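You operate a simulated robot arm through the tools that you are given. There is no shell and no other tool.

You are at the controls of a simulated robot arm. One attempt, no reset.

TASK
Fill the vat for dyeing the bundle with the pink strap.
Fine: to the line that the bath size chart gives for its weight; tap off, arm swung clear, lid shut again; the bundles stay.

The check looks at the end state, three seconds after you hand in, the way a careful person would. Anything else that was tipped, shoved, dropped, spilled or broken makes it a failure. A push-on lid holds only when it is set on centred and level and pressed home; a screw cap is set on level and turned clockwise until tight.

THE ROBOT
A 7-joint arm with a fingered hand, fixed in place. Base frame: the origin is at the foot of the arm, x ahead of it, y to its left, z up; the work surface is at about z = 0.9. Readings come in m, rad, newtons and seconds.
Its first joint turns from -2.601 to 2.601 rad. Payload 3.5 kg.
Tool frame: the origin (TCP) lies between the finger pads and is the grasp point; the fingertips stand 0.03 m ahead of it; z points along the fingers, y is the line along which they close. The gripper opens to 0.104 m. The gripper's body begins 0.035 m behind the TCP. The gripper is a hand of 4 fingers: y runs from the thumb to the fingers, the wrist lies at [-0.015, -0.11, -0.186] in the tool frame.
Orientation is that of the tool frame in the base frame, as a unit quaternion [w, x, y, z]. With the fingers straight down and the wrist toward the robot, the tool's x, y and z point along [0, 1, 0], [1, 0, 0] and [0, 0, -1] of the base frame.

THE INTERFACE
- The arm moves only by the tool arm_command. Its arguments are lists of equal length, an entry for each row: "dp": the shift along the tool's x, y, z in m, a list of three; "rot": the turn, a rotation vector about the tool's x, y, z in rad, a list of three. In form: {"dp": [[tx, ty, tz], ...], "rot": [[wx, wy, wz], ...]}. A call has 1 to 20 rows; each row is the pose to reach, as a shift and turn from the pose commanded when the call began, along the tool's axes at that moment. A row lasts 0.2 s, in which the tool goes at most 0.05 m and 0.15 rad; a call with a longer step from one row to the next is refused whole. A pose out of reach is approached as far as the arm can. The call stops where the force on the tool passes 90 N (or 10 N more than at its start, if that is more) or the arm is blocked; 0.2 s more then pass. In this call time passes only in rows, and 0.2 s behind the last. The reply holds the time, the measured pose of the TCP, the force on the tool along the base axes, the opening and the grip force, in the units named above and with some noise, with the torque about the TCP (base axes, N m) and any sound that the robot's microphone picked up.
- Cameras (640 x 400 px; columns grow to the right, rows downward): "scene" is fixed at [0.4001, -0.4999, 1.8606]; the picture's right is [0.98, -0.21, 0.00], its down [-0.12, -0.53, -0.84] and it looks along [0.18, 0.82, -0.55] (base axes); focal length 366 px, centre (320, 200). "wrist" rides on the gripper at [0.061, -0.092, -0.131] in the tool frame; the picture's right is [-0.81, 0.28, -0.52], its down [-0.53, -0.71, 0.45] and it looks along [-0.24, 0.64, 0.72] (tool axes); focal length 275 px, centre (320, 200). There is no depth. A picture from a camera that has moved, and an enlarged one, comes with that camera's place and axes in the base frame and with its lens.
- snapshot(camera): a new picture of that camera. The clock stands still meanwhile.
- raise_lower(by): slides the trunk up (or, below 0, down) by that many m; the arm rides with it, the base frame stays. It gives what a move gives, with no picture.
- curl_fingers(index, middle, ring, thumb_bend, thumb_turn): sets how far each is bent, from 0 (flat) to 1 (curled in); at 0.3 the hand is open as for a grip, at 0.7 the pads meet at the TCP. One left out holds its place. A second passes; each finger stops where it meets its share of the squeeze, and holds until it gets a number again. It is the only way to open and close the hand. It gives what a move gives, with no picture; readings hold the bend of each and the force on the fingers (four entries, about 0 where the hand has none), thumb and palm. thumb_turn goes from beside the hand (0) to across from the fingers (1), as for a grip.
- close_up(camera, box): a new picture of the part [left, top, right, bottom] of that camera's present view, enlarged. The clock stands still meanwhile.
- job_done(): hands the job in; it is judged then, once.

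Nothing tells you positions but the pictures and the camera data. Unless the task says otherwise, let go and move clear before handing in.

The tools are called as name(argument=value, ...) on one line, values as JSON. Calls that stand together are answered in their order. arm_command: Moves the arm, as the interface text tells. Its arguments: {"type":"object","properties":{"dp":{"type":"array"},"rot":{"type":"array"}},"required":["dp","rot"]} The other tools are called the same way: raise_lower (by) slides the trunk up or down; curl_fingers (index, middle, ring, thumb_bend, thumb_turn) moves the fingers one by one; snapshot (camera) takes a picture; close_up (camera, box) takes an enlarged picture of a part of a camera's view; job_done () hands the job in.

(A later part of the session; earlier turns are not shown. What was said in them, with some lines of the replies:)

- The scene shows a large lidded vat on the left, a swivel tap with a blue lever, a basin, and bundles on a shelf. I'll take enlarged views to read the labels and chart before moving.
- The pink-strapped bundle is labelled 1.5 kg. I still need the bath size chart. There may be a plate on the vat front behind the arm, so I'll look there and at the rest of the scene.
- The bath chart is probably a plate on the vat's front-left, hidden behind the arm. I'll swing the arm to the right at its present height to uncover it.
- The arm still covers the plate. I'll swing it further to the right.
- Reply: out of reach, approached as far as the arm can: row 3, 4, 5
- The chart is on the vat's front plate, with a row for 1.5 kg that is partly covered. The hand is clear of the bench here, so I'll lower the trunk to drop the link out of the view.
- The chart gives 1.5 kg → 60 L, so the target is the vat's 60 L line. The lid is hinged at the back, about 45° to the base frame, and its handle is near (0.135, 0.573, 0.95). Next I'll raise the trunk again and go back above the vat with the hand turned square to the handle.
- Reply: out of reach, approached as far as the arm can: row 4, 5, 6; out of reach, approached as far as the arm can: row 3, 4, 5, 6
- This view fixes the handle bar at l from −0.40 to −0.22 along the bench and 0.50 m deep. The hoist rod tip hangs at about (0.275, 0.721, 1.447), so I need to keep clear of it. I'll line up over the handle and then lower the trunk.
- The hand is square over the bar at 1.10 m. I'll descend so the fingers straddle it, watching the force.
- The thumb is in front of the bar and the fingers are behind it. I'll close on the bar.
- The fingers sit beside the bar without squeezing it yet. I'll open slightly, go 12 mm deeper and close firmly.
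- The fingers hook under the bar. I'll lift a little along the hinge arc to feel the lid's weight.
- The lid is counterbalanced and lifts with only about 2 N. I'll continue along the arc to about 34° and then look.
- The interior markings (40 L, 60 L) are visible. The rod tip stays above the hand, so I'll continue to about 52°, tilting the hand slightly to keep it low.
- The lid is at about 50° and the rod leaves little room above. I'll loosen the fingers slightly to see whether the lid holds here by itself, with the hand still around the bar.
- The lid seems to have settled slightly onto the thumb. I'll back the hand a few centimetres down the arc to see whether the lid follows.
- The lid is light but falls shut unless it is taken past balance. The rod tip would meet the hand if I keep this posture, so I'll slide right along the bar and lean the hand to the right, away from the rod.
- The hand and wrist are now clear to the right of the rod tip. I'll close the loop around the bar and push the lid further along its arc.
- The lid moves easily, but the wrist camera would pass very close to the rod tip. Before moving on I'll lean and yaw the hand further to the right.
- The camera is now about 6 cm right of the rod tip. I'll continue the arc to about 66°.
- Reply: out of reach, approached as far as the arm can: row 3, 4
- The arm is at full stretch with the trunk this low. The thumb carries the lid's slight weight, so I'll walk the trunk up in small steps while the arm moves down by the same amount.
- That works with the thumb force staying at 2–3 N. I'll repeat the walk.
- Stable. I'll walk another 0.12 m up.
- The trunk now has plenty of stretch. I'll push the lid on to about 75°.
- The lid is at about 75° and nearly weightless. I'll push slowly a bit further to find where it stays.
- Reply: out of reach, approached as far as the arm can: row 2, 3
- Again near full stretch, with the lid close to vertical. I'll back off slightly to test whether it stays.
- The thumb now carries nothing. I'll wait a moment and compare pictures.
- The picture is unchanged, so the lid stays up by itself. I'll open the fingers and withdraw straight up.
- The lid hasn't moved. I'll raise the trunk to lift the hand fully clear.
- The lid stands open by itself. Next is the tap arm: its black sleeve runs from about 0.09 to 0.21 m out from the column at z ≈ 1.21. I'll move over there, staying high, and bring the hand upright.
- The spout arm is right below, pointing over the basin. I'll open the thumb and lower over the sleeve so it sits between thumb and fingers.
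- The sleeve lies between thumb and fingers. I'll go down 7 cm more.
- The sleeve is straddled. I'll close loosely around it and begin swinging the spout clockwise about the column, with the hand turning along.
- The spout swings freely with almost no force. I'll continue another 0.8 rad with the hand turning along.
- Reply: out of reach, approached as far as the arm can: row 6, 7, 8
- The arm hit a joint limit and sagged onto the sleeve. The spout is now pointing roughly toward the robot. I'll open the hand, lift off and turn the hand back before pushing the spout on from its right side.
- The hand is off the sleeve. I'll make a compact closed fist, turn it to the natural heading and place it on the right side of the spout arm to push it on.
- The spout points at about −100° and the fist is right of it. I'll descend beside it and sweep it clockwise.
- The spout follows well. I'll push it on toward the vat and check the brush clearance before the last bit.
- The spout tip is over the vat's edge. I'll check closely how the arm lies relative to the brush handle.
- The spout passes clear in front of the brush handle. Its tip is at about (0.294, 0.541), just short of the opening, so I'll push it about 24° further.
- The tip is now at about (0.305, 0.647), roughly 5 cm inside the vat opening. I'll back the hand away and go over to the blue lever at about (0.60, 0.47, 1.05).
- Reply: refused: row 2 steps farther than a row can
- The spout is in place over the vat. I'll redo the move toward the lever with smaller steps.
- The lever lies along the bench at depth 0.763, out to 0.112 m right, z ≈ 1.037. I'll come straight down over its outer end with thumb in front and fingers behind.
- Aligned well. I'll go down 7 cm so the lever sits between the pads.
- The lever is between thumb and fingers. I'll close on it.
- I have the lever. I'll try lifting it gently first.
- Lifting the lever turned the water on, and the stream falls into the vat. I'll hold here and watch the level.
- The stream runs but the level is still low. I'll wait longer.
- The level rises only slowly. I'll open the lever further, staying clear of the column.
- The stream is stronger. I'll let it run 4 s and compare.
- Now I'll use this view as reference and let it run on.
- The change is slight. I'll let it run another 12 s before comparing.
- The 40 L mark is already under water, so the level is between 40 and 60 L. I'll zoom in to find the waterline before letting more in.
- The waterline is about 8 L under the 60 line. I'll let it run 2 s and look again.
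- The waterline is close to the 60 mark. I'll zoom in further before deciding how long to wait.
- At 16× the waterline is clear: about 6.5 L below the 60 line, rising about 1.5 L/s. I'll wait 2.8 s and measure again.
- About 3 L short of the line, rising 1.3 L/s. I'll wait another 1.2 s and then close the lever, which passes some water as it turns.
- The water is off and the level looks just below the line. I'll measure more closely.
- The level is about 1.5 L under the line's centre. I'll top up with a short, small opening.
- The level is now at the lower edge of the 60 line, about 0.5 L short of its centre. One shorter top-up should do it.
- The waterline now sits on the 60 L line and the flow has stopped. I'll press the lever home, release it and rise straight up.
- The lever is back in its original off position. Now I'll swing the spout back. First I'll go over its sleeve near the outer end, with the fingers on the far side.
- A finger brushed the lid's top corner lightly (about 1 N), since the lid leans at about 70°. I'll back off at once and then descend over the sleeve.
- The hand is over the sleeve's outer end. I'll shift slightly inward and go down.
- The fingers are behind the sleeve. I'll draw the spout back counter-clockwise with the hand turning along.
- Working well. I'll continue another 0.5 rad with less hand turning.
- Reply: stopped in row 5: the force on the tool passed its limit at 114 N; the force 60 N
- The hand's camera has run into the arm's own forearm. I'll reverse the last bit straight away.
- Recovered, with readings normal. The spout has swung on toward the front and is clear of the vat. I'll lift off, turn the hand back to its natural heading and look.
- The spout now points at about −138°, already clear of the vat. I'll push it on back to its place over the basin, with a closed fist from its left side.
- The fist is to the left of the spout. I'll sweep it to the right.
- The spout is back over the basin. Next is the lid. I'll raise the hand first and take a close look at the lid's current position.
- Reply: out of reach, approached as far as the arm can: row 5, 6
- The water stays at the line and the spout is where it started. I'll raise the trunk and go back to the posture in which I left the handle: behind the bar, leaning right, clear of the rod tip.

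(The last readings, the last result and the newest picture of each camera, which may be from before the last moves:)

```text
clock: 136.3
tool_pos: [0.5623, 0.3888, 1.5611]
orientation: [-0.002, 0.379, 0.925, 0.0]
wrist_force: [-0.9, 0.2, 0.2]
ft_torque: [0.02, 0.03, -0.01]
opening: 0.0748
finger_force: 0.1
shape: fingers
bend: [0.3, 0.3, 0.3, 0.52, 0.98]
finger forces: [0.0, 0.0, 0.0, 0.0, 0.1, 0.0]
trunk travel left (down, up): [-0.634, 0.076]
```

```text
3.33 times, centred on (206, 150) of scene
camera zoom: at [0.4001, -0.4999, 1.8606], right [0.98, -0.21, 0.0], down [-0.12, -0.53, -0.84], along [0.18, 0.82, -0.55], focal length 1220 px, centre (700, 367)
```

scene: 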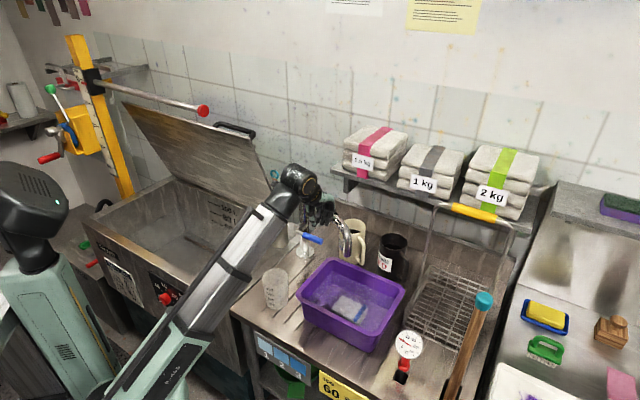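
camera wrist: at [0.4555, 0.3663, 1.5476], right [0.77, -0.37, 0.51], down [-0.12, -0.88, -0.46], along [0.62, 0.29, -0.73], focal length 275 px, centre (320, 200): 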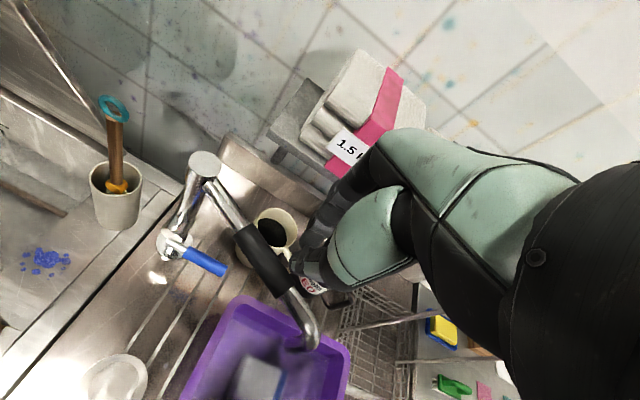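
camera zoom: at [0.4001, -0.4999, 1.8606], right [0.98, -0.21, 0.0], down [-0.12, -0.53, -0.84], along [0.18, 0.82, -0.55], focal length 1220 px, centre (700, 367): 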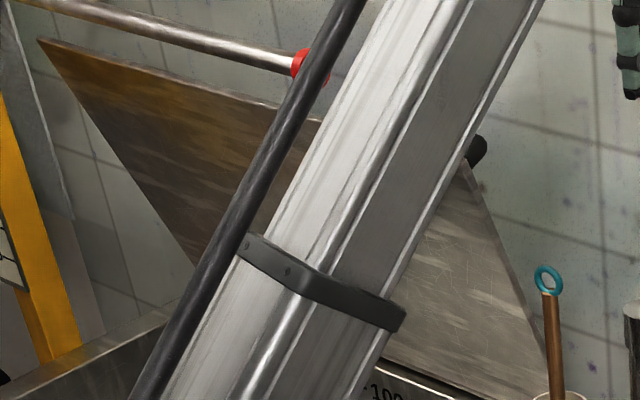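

The lid hasn't moved. I'll move over above the bar, with most of the leaning done before I get near the rod.

arm_command(dp=[[0.0382, 0.0168, 0.008], [0.0764, 0.0335, 0.016], [0.1146, 0.0503, 0.024], [0.1528, 0.0671, 0.032], [0.191, 0.0839, 0.04], [0.2292, 0.1006, 0.048], [0.2674, 0.1174, 0.056], [0.3056, 0.1342, 0.064], [0.3438, 0.1509, 0.072], [0.382, 0.1677, 0.08]], rot=[[-0.0201, 0.1012, -0.0481], [-0.0403, 0.2024, -0.0962], [-0.0604, 0.3037, -0.1443], [-0.0805, 0.4049, -0.1924], [-0.1007, 0.5061, -0.2405], [-0.1208, 0.6073, -0.2886], [-0.1208, 0.6073, -0.2886], [-0.1208, 0.6073, -0.2886], [-0.1208, 0.6073, -0.2886], [-0.1208, 0.6073, -0.2886]])

snapshot(camera="wrist")

close_up(camera="scene", box=[160, 60, 352, 180])

```text
clock: 138.5
tool_pos: [0.4078, 0.777, 1.4818]
orientation: [-0.254, 0.228, 0.925, 0.168]
wrist_force: [-1.2, -0.2, -0.2]
ft_torque: [0.0, -0.04, -0.01]
opening: 0.075
finger_force: 0.0
shape: fingers
bend: [0.3, 0.3, 0.3, 0.52, 0.98]
finger forces: [0.2, 0.0, 0.0, 0.0, 0.0, 0.0]
trunk travel left (down, up): [-0.634, 0.076]
```

```text
taken
camera wrist: at [0.3671, 0.6653, 1.6039], right [0.96, -0.26, 0.03], down [-0.13, -0.58, -0.8], along [0.23, 0.77, -0.6], focal length 275 px, centre (320, 200)
```

wrist: 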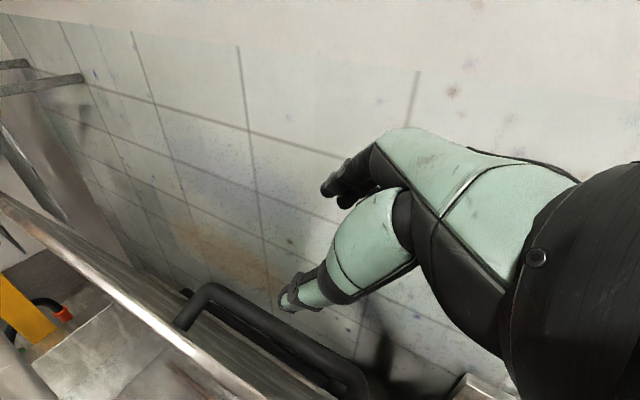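

```text
3.33 times, centred on (256, 120) of scene
camera zoom: at [0.4001, -0.4999, 1.8606], right [0.98, -0.21, 0.0], down [-0.12, -0.53, -0.84], along [0.18, 0.82, -0.55], focal length 1220 px, centre (533, 467)
```

zoom: 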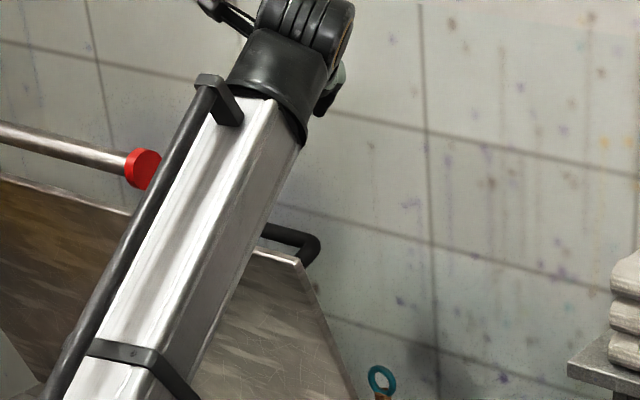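

Same view as when I withdrew. I'll lower the trunk 0.105 m and check the thumb against the gap.

raise_lower(by=-0.105)

snapshot(camera="wrist")

close_up(camera="wrist", box=[200, 200, 440, 350])

```text
clock: 139.8
tool_pos: [0.4088, 0.7762, 1.3771]
orientation: [-0.255, 0.227, 0.925, 0.168]
wrist_force: [0.7, -0.2, 0.2]
ft_torque: [-0.07, -0.01, 0.02]
opening: 0.0748
finger_force: 0.0
shape: fingers
bend: [0.3, 0.3, 0.3, 0.52, 0.98]
finger forces: [0.0, 0.0, 0.0, 0.0, 0.0, 0.1]
trunk travel left (down, up): [-0.529, 0.181]
```

```text
taken
camera wrist: at [0.3671, 0.6642, 1.4992], right [0.96, -0.26, 0.03], down [-0.13, -0.58, -0.8], along [0.23, 0.77, -0.6], focal length 275 px, centre (320, 200)
```

wrist: 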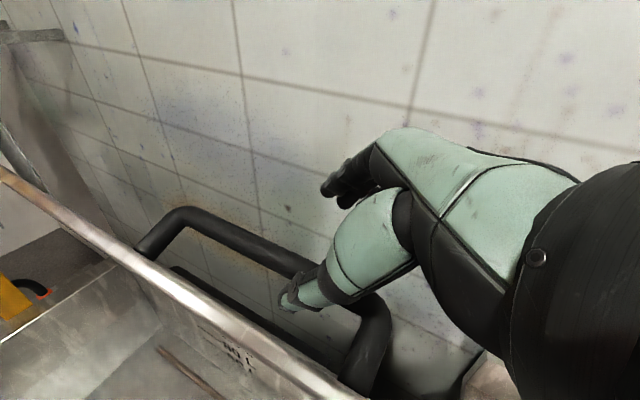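

```text
2.67 times, centred on (320, 275) of wrist
camera zoom: at [0.3671, 0.6642, 1.4992], right [0.96, -0.26, 0.03], down [-0.13, -0.58, -0.8], along [0.23, 0.77, -0.6], focal length 734 px, centre (320, 0)
```

zoom: 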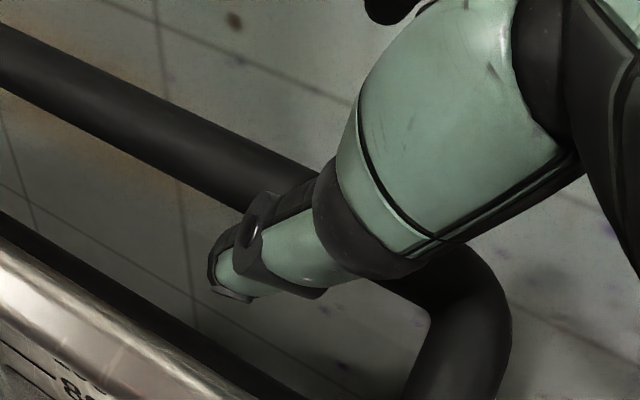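

The view matches the withdrawal, with the thumb in front of the bar. I'll descend the last 45 mm in small steps.

arm_command(dp=[[-0.0082, -0.003, 0.0122]], rot=[[0, 0, 0]])

arm_command(dp=[[-0.0082, -0.003, 0.0122]], rot=[[0, 0, 0]])

arm_command(dp=[[-0.0082, -0.003, 0.0122]], rot=[[0, 0, 0]])

snapshot(camera="wrist")

```text
clock: 140.2
tool_pos: [0.4081, 0.7781, 1.3614]
orientation: [-0.253, 0.228, 0.925, 0.168]
wrist_force: [0.3, -0.2, 0.7]
ft_torque: [0.0, -0.01, 0.0]
opening: 0.0748
finger_force: 0.2
shape: fingers
bend: [0.3, 0.3, 0.3, 0.52, 0.98]
finger forces: [0.1, 0.1, 0.0, 0.0, 0.0, 0.1]
trunk travel left (down, up): [-0.529, 0.181]
```

```text
clock: 140.7
tool_pos: [0.4081, 0.7764, 1.3459]
orientation: [-0.254, 0.227, 0.925, 0.167]
wrist_force: [0.3, -1.0, 0.5]
ft_torque: [0.02, 0.0, 0.0]
opening: 0.0749
finger_force: 0.0
shape: fingers
bend: [0.3, 0.3, 0.3, 0.52, 0.98]
finger forces: [0.1, 0.1, 0.0, 0.1, 0.0, 0.1]
trunk travel left (down, up): [-0.529, 0.181]
```

```text
clock: 141.1
tool_pos: [0.4084, 0.7759, 1.3315]
orientation: [-0.255, 0.227, 0.925, 0.168]
wrist_force: [0.6, 0.2, 0.2]
ft_torque: [0.04, 0.02, 0.01]
opening: 0.0749
finger_force: 0.0
shape: fingers
bend: [0.3, 0.3, 0.3, 0.52, 0.98]
finger forces: [0.0, 0.0, 0.0, 0.0, 0.0, 0.0]
trunk travel left (down, up): [-0.529, 0.181]
```

```text
taken
camera wrist: at [0.3673, 0.6641, 1.4538], right [0.96, -0.26, 0.03], down [-0.13, -0.58, -0.8], along [0.23, 0.77, -0.6], focal length 275 px, centre (320, 200)
```

wrist: 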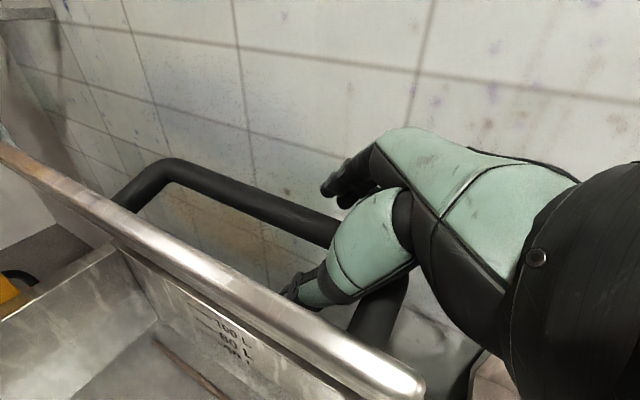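

In place without contact. I'll close loosely around the bar and draw the lid back along its arc.

curl_fingers(index=0.6, middle=0.6, ring=0.6, thumb_bend=0.6)

arm_command(dp=[[0.0028, -0.0212, 0.0048], [0.0057, -0.0423, 0.0096], [0.0072, -0.063, 0.016], [0.0087, -0.084, 0.0226]], rot=[[0, 0, 0], [0, 0, 0], [0, 0, 0], [0, 0, 0]])

snapshot(camera="wrist")

close_up(camera="scene", box=[110, 60, 302, 180])

```text
clock: 142.1
tool_pos: [0.4076, 0.7759, 1.3316]
orientation: [-0.255, 0.227, 0.925, 0.168]
wrist_force: [0.1, 0.6, -0.2]
ft_torque: [-0.01, 0.02, 0.0]
opening: 0.0267
finger_force: 0.1
shape: fingers
bend: [0.6, 0.6, 0.6, 0.6, 0.98]
finger forces: [0.1, 0.1, 0.0, 0.1, 0.0, 0.1]
trunk travel left (down, up): [-0.529, 0.181]
```

```text
clock: 143.1
tool_pos: [0.3495, 0.7185, 1.3034]
orientation: [-0.255, 0.227, 0.925, 0.168]
wrist_force: [0.5, -0.8, -0.2]
ft_torque: [-0.02, -0.03, 0.03]
opening: 0.026
finger_force: 0.0
shape: fingers
bend: [0.6, 0.6, 0.6, 0.6, 0.98]
finger forces: [0.0, 0.0, 0.0, 0.0, 0.1, 0.1]
trunk travel left (down, up): [-0.529, 0.181]
```

```text
taken
camera wrist: at [0.3082, 0.606, 1.4247], right [0.97, -0.26, 0.03], down [-0.13, -0.58, -0.8], along [0.23, 0.77, -0.6], focal length 275 px, centre (320, 200)
```

wrist: 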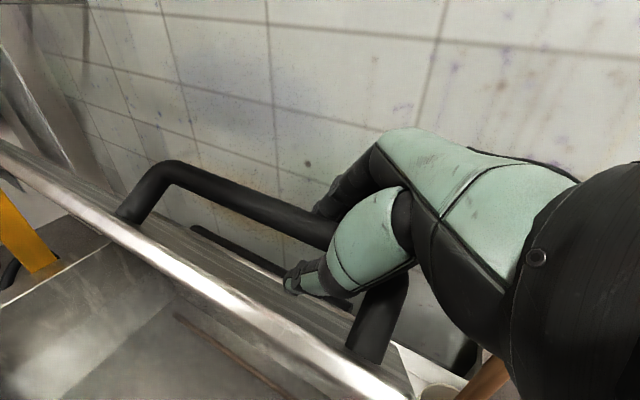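

```text
3.33 times, centred on (206, 120) of scene
camera zoom: at [0.4001, -0.4999, 1.8606], right [0.98, -0.21, 0.0], down [-0.12, -0.53, -0.84], along [0.18, 0.82, -0.55], focal length 1220 px, centre (700, 467)
```

zoom: 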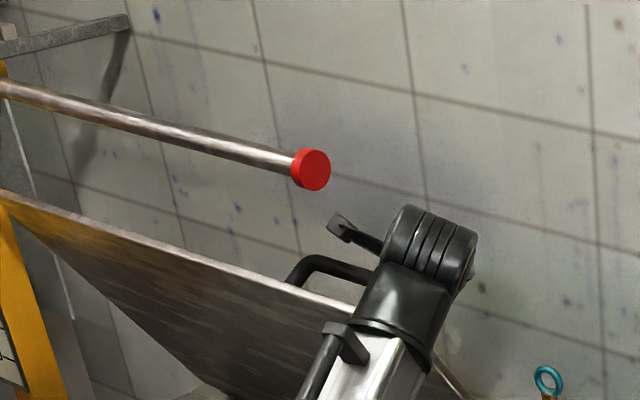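

The lid follows smoothly. I'll continue down the arc.

arm_command(dp=[[0.0001, -0.0203, 0.0081], [0.0003, -0.0406, 0.0162], [-0.001, -0.06, 0.026], [-0.0022, -0.0799, 0.0356], [-0.0048, -0.0985, 0.0467], [-0.0074, -0.1172, 0.0578], [-0.0113, -0.1347, 0.0702], [-0.0152, -0.1523, 0.0827]], rot=[[0, 0, 0], [0, 0, 0], [0, 0, 0], [0, 0, 0], [0, 0, 0], [0, 0, 0], [0, 0, 0], [0, 0, 0]])

snapshot(camera="wrist")

snapshot(camera="scene")

```text
clock: 144.8
tool_pos: [0.252, 0.6201, 1.1961]
orientation: [-0.255, 0.227, 0.925, 0.167]
wrist_force: [-2.6, -2.5, -1.7]
ft_torque: [0.05, 0.01, -0.05]
opening: 0.0283
finger_force: 1.8
shape: fingers
bend: [0.6, 0.6, 0.6, 0.59, 0.98]
finger forces: [0.1, 0.1, 0.0, 0.1, 2.9, 0.0]
trunk travel left (down, up): [-0.529, 0.181]
```

```text
taken
camera wrist: at [0.2112, 0.5079, 1.3184], right [0.97, -0.26, 0.03], down [-0.13, -0.58, -0.8], along [0.23, 0.77, -0.6], focal length 275 px, centre (320, 200)
```

wrist: 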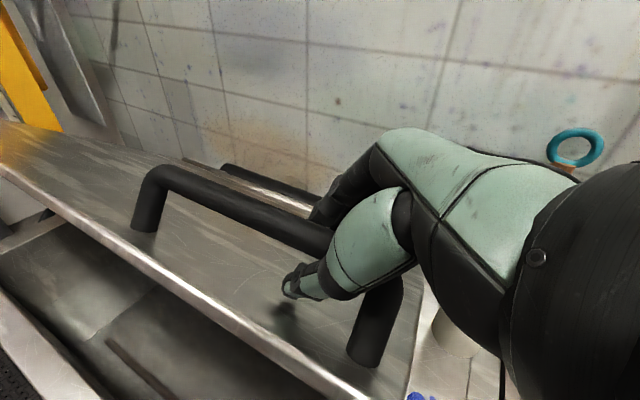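

```text
taken
```

scene: 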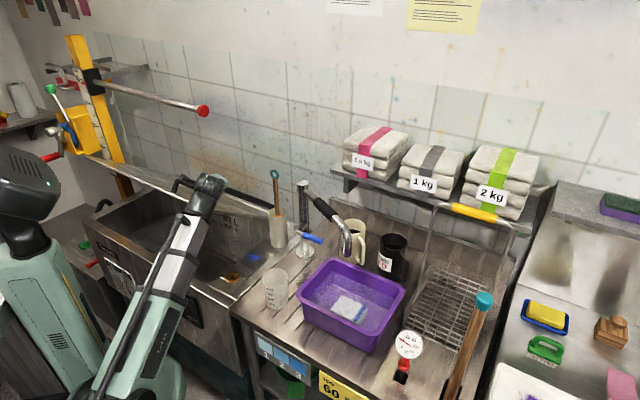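

The lid rests on the thumb at about 35°, well below the rod. I'll turn the hand upright in place before lowering further.

arm_command(dp=[[0, 0, 0], [0, 0, 0], [0, 0, 0], [0, 0, 0], [0, 0, 0], [0, 0, 0]], rot=[[0.0201, -0.1012, 0.0481], [0.0403, -0.2024, 0.0962], [0.0604, -0.3037, 0.1443], [0.0805, -0.4049, 0.1924], [0.1007, -0.5061, 0.2405], [0.1208, -0.6073, 0.2886]])

snapshot(camera="wrist")

close_up(camera="scene", box=[80, 130, 320, 280])

```text
clock: 146.2
tool_pos: [0.2525, 0.6207, 1.1966]
orientation: [-0.002, 0.381, 0.924, 0.0]
wrist_force: [-1.4, -4.7, 0.9]
ft_torque: [0.05, -0.04, 0.06]
opening: 0.0287
finger_force: 2.6
shape: fingers
bend: [0.6, 0.6, 0.6, 0.59, 0.98]
finger forces: [0.1, 0.0, 0.0, 0.1, 6.7, 0.0]
trunk travel left (down, up): [-0.529, 0.181]
```

```text
taken
camera wrist: at [0.1453, 0.5976, 1.3283], right [0.77, -0.37, 0.52], down [-0.12, -0.88, -0.46], along [0.62, 0.29, -0.73], focal length 275 px, centre (320, 200)
```

wrist: 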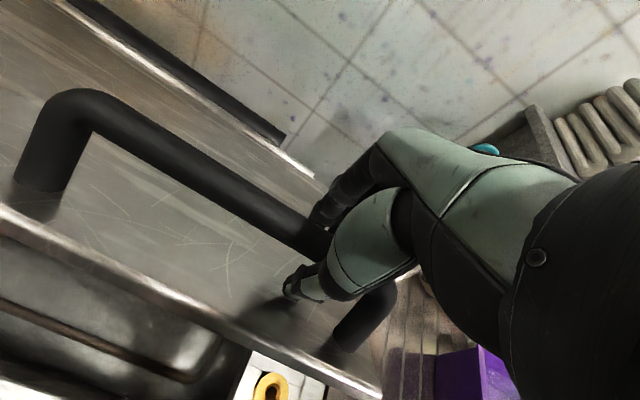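

```text
2.67 times, centred on (200, 205) of scene
camera zoom: at [0.4001, -0.4999, 1.8606], right [0.98, -0.21, 0.0], down [-0.12, -0.53, -0.84], along [0.18, 0.82, -0.55], focal length 976 px, centre (640, 187)
```

zoom: 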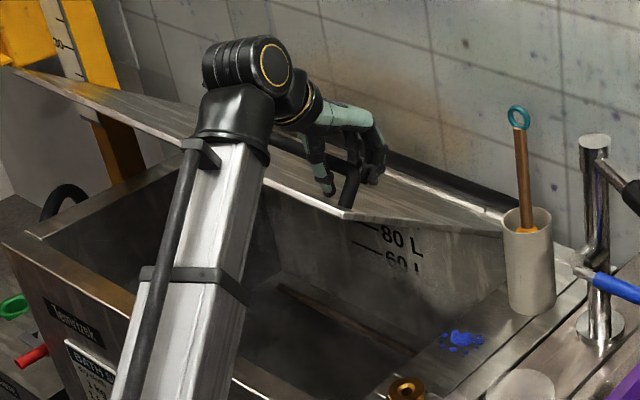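

The hand is upright with the lid on the thumb. I'll lower along the arc to just above closed.

arm_command(dp=[[0, -0.014, 0.018], [0, -0.028, 0.036], [0, -0.04, 0.055], [0, -0.052, 0.0738], [0, -0.0625, 0.094], [0, -0.0725, 0.1138], [0, -0.081, 0.1345], [0, -0.0885, 0.1554]], rot=[[0, 0, 0], [0, 0, 0], [0, 0, 0], [0, 0, 0], [0, 0, 0], [0, 0, 0], [0, 0, 0], [0, 0, 0]])

snapshot(camera="wrist")

close_up(camera="scene", box=[80, 160, 320, 310])

```text
clock: 148.1
tool_pos: [0.1883, 0.5574, 1.0415]
orientation: [-0.003, 0.38, 0.925, 0.001]
wrist_force: [-2.1, -7.7, 0.7]
ft_torque: [0.51, -0.28, 0.06]
opening: 0.0187
finger_force: 23.9
shape: fingers
bend: [0.6, 0.6, 0.6, 0.67, 0.98]
finger forces: [0.1, 0.1, 0.1, 0.0, 47.7, 0.0]
trunk travel left (down, up): [-0.529, 0.181]
```

```text
taken
camera wrist: at [0.082, 0.5339, 1.1728], right [0.77, -0.37, 0.51], down [-0.12, -0.88, -0.46], along [0.62, 0.29, -0.73], focal length 275 px, centre (320, 200)
```

wrist: 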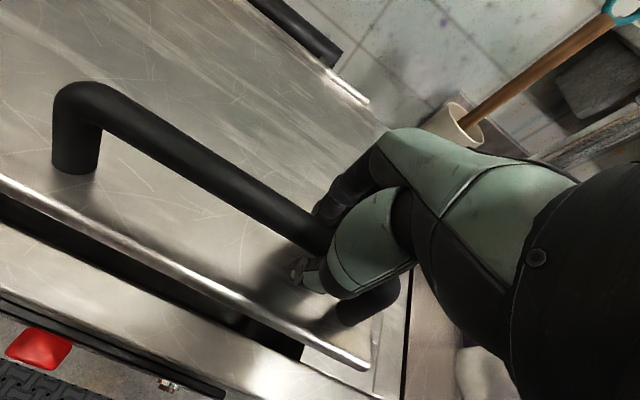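

```text
2.67 times, centred on (200, 235) of scene
camera zoom: at [0.4001, -0.4999, 1.8606], right [0.98, -0.21, 0.0], down [-0.12, -0.53, -0.84], along [0.18, 0.82, -0.55], focal length 976 px, centre (640, 107)
```

zoom: 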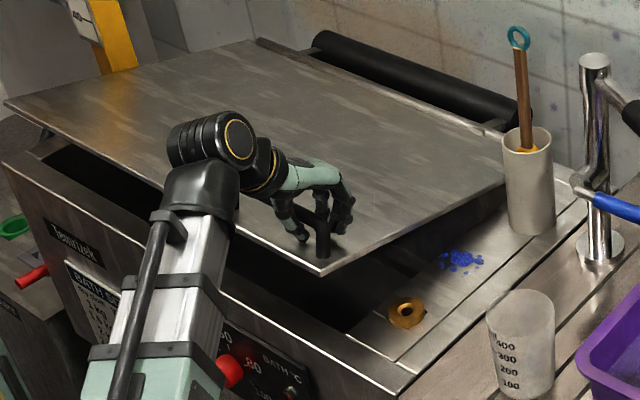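

The lid is at about 12°, but the thumb is pinched between the bar and the lid. I'll relax the thumb.

curl_fingers(thumb_bend=0.5)

close_up(camera="wrist", box=[220, 180, 460, 330])

close_up(camera="scene", box=[160, 210, 240, 260])

```text
clock: 149.1
tool_pos: [0.1882, 0.5572, 1.0417]
orientation: [-0.002, 0.379, 0.925, 0.0]
wrist_force: [-1.3, 0.3, -1.2]
ft_torque: [-0.01, -0.04, 0.01]
opening: 0.0405
finger_force: 0.1
shape: fingers
bend: [0.6, 0.6, 0.6, 0.49, 0.97]
finger forces: [0.1, 0.0, 0.1, 0.0, 0.8, 0.0]
trunk travel left (down, up): [-0.529, 0.181]
```

```text
2.67 times, centred on (340, 255) of wrist
camera zoom: at [0.0824, 0.5351, 1.1727], right [0.77, -0.37, 0.51], down [-0.12, -0.88, -0.46], along [0.62, 0.29, -0.73], focal length 734 px, centre (267, 53)
```

zoom: 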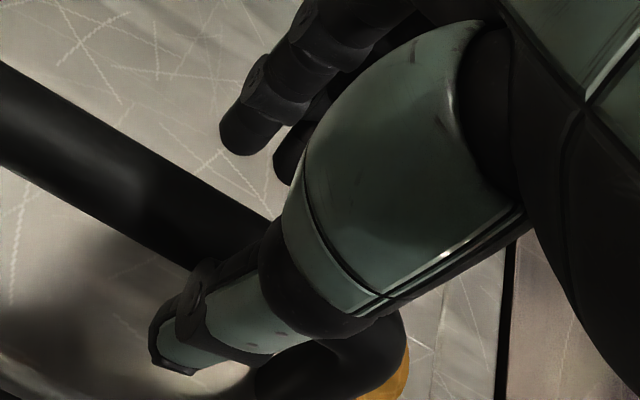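

```text
8.00 times, centred on (200, 235) of scene
camera zoom: at [0.4001, -0.4999, 1.8606], right [0.98, -0.21, 0.0], down [-0.12, -0.53, -0.84], along [0.18, 0.82, -0.55], focal length 2929 px, centre (1280, -80)
```

zoom: 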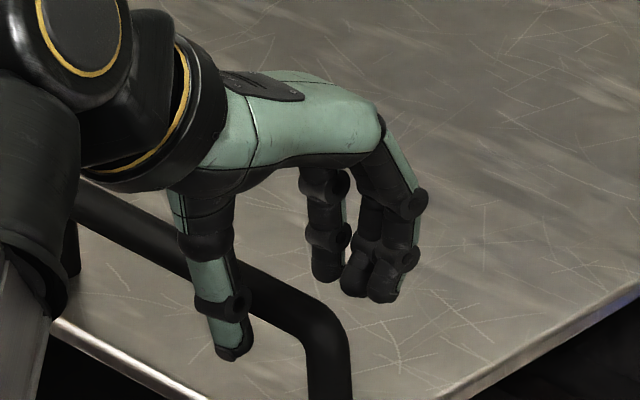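

The pinch is gone. I'll lower on with the thumb relaxed.

arm_command(dp=[[0, -0.007, 0.018], [0, -0.013, 0.036], [0, -0.018, 0.055]], rot=[[0, 0, 0], [0, 0, 0], [0, 0, 0]])

snapshot(camera="wrist")

close_up(camera="scene", box=[80, 180, 320, 330])

```text
clock: 149.8
tool_pos: [0.177, 0.544, 0.9866]
orientation: [-0.001, 0.379, 0.925, 0.0]
wrist_force: [-0.1, 0.9, -0.1]
ft_torque: [0.0, 0.0, 0.01]
opening: 0.0393
finger_force: 0.0
shape: fingers
bend: [0.6, 0.6, 0.6, 0.5, 0.97]
finger forces: [0.0, 0.0, 0.1, 0.0, 0.1, 0.0]
trunk travel left (down, up): [-0.529, 0.181]
```

```text
taken
camera wrist: at [0.0704, 0.5226, 1.1173], right [0.77, -0.37, 0.51], down [-0.12, -0.88, -0.46], along [0.62, 0.29, -0.73], focal length 275 px, centre (320, 200)
```

wrist: 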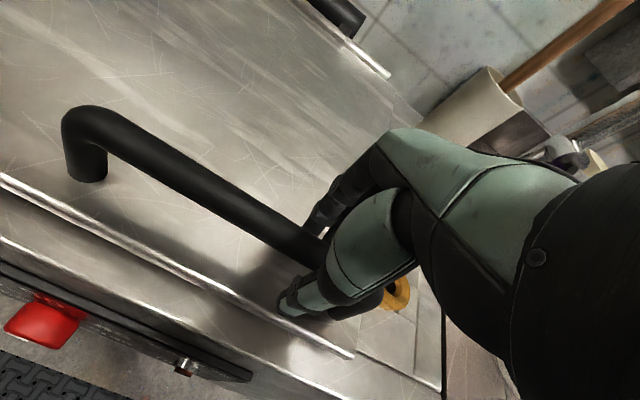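

```text
2.67 times, centred on (200, 255) of scene
camera zoom: at [0.4001, -0.4999, 1.8606], right [0.98, -0.21, 0.0], down [-0.12, -0.53, -0.84], along [0.18, 0.82, -0.55], focal length 976 px, centre (640, 53)
```

zoom: 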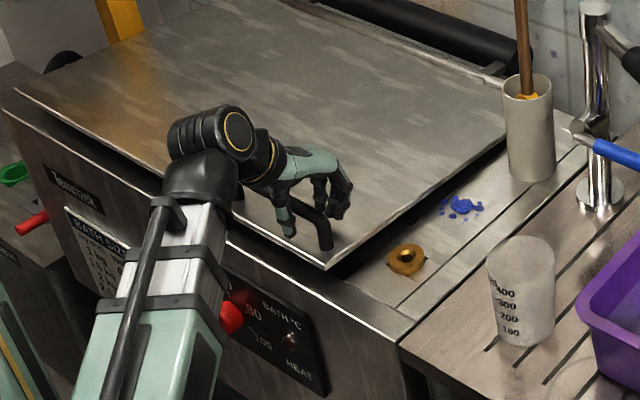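

Nearly shut. I'll go down the last 2 cm and look at the gap.

arm_command(dp=[[0, -0.003, 0.011], [0, -0.005, 0.022], [0, -0.005, 0.022], [0, -0.005, 0.022]], rot=[[0, 0, 0], [0, 0, 0], [0, 0, 0], [0, 0, 0]])

snapshot(camera="wrist")

close_up(camera="scene", box=[80, 180, 320, 330])

```text
clock: 150.8
tool_pos: [0.1722, 0.5407, 0.9659]
orientation: [-0.002, 0.38, 0.925, 0.0]
wrist_force: [-0.1, -0.1, -0.8]
ft_torque: [0.03, 0.0, 0.02]
opening: 0.0389
finger_force: 0.1
shape: fingers
bend: [0.6, 0.6, 0.6, 0.5, 0.97]
finger forces: [0.0, 0.0, 0.0, 0.0, 0.1, 0.1]
trunk travel left (down, up): [-0.529, 0.181]
```

```text
taken
camera wrist: at [0.0667, 0.5188, 1.0955], right [0.77, -0.37, 0.51], down [-0.12, -0.88, -0.46], along [0.62, 0.29, -0.73], focal length 275 px, centre (320, 200)
```

wrist: 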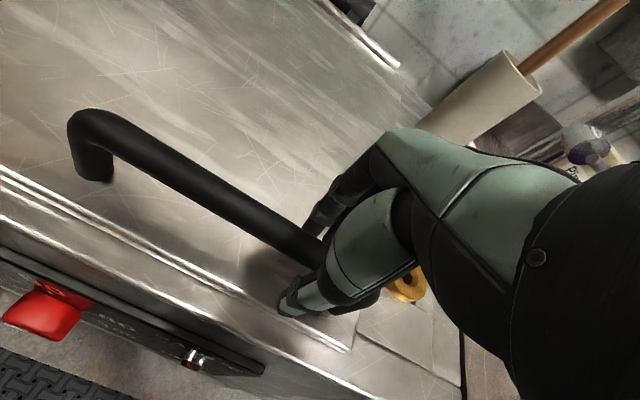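

```text
2.67 times, centred on (200, 255) of scene
camera zoom: at [0.4001, -0.4999, 1.8606], right [0.98, -0.21, 0.0], down [-0.12, -0.53, -0.84], along [0.18, 0.82, -0.55], focal length 976 px, centre (640, 53)
```

zoom: 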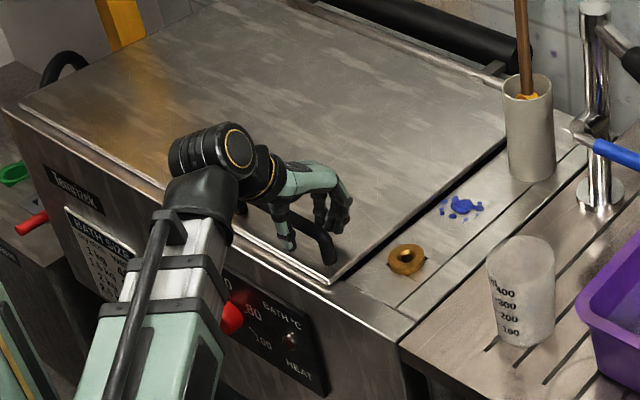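

The lid is down and looks as it did at the start. I'll open the hand and rise straight up.

curl_fingers(index=0.3, middle=0.3, ring=0.3, thumb_bend=0.3)

arm_command(dp=[[0, 0, -0.02], [0, 0, -0.05], [0, 0, -0.09], [0, 0, -0.13], [0, 0, -0.17], [0, 0, -0.21], [0, 0, -0.25]], rot=[[0, 0, 0], [0, 0, 0], [0, 0, 0], [0, 0, 0], [0, 0, 0], [0, 0, 0], [0, 0, 0]])

snapshot(camera="scene")

close_up(camera="scene", box=[80, 180, 320, 330])

snapshot(camera="wrist")

```text
clock: 151.8
tool_pos: [0.1742, 0.5401, 0.9643]
orientation: [-0.002, 0.38, 0.925, -0.001]
wrist_force: [-0.4, -0.3, 0.5]
ft_torque: [0.01, 0.01, 0.05]
opening: 0.1026
finger_force: 0.0
shape: fingers
bend: [0.3, 0.3, 0.3, 0.3, 0.97]
finger forces: [0.0, 0.1, 0.0, 0.0, 0.0, 0.0]
trunk travel left (down, up): [-0.529, 0.181]
```

```text
clock: 153.4
tool_pos: [0.174, 0.5405, 1.2148]
orientation: [-0.002, 0.379, 0.925, 0.0]
wrist_force: [-0.9, -1.1, 0.5]
ft_torque: [0.01, 0.0, -0.01]
opening: 0.1026
finger_force: 0.0
shape: fingers
bend: [0.3, 0.3, 0.3, 0.3, 0.97]
finger forces: [0.0, 0.1, 0.1, 0.0, 0.0, 0.1]
trunk travel left (down, up): [-0.529, 0.181]
```

```text
taken
```

scene: 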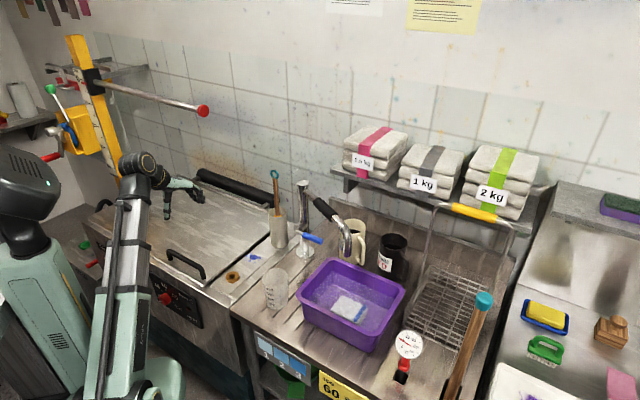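

```text
2.67 times, centred on (200, 255) of scene
camera zoom: at [0.4001, -0.4999, 1.8606], right [0.98, -0.21, 0.0], down [-0.12, -0.53, -0.84], along [0.18, 0.82, -0.55], focal length 976 px, centre (640, 53)
```

zoom: 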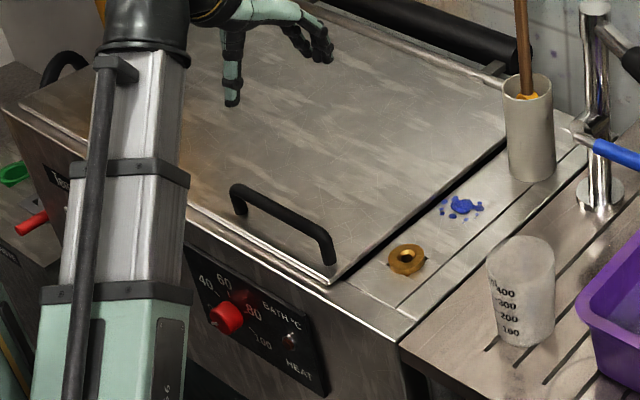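

```text
taken
camera wrist: at [0.0674, 0.5189, 1.3461], right [0.77, -0.37, 0.51], down [-0.12, -0.88, -0.46], along [0.62, 0.29, -0.73], focal length 275 px, centre (320, 200)
```

wrist: 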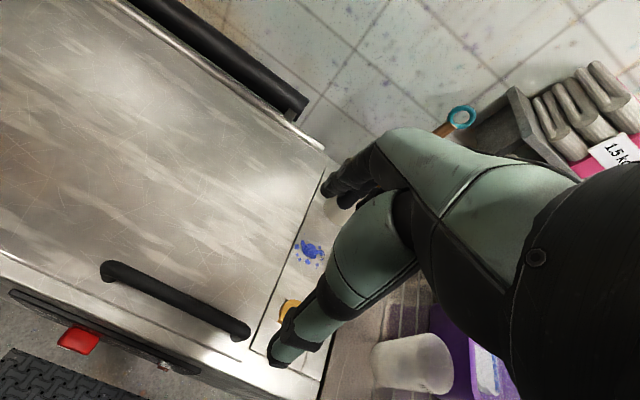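

Everything matches the start: lid closed, lever off, spout over the basin, and cup, brush, beaker and bundles in place. I'll raise the hand well clear before handing in.

raise_lower(by=0.17)

snapshot(camera="scene")

close_up(camera="scene", box=[230, 160, 390, 260])

close_up(camera="scene", box=[110, 150, 302, 300])

```text
clock: 155.4
tool_pos: [0.1742, 0.5405, 1.3852]
orientation: [-0.002, 0.379, 0.925, -0.001]
wrist_force: [-0.7, 0.7, 0.8]
ft_torque: [-0.01, 0.01, 0.02]
opening: 0.1028
finger_force: 0.0
shape: fingers
bend: [0.3, 0.3, 0.3, 0.3, 0.97]
finger forces: [0.1, 0.1, 0.0, 0.0, 0.1, 0.1]
trunk travel left (down, up): [-0.699, 0.011]
```

```text
taken
```

scene: 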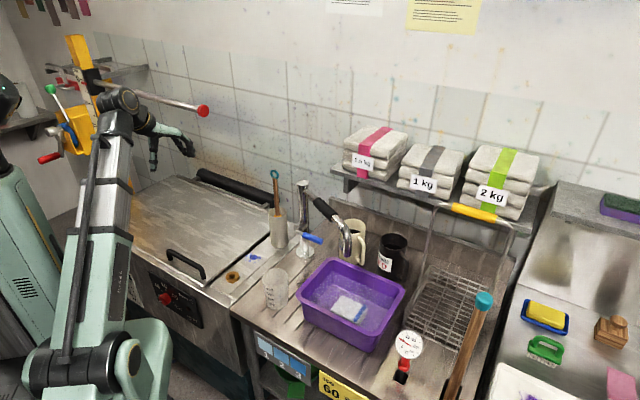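

```text
4.00 times, centred on (310, 210) of scene
camera zoom: at [0.4001, -0.4999, 1.8606], right [0.98, -0.21, 0.0], down [-0.12, -0.53, -0.84], along [0.18, 0.82, -0.55], focal length 1464 px, centre (360, 160)
```

zoom: 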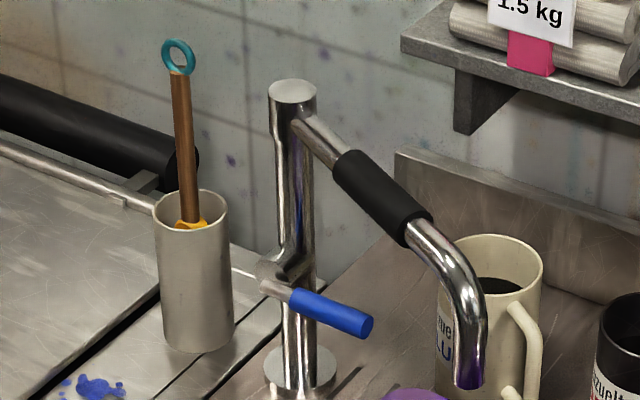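

```text
2.67 times, centred on (206, 225) of scene
camera zoom: at [0.4001, -0.4999, 1.8606], right [0.98, -0.21, 0.0], down [-0.12, -0.53, -0.84], along [0.18, 0.82, -0.55], focal length 976 px, centre (624, 133)
```

zoom: 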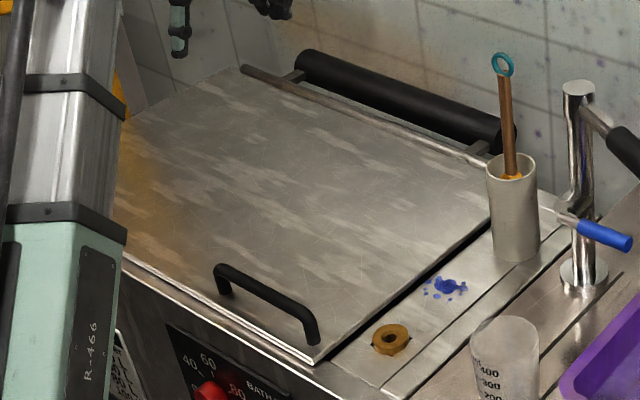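

The vat is filled to the 60 L line, the tap is off, the spout is over the basin, the lid is shut and the hand is clear. Nothing else has moved, so I'm handing in.

job_done()

```text
The job is handed in.
```

I filled the vat to the 60 L line and handed the job in. The pink-strap bundle weighs 1.5 kg, and the bath size chart gives 60 L for that.

- **Tap:** it is off, with the lever back where it started.
- **Spout arm:** it is swung away from the vat and back over the basin.
- **Lid:** it is shut, and its handle is in the same place as before I opened it.
- **Bundles and everything else:** the final pictures show nothing tipped, moved or spilled.

The water sat on the line when I closed the tap, and I saw no change before I shut the lid. It could be off by a fraction of a litre, because I judged it from enlarged camera pictures.

Two contacts happened along the way. A finger brushed the open lid's corner at about 1 N, and the hand's camera bumped the robot's own forearm at about 114 N while I was swinging the spout back. I backed off both at once, and readings were normal afterwards.
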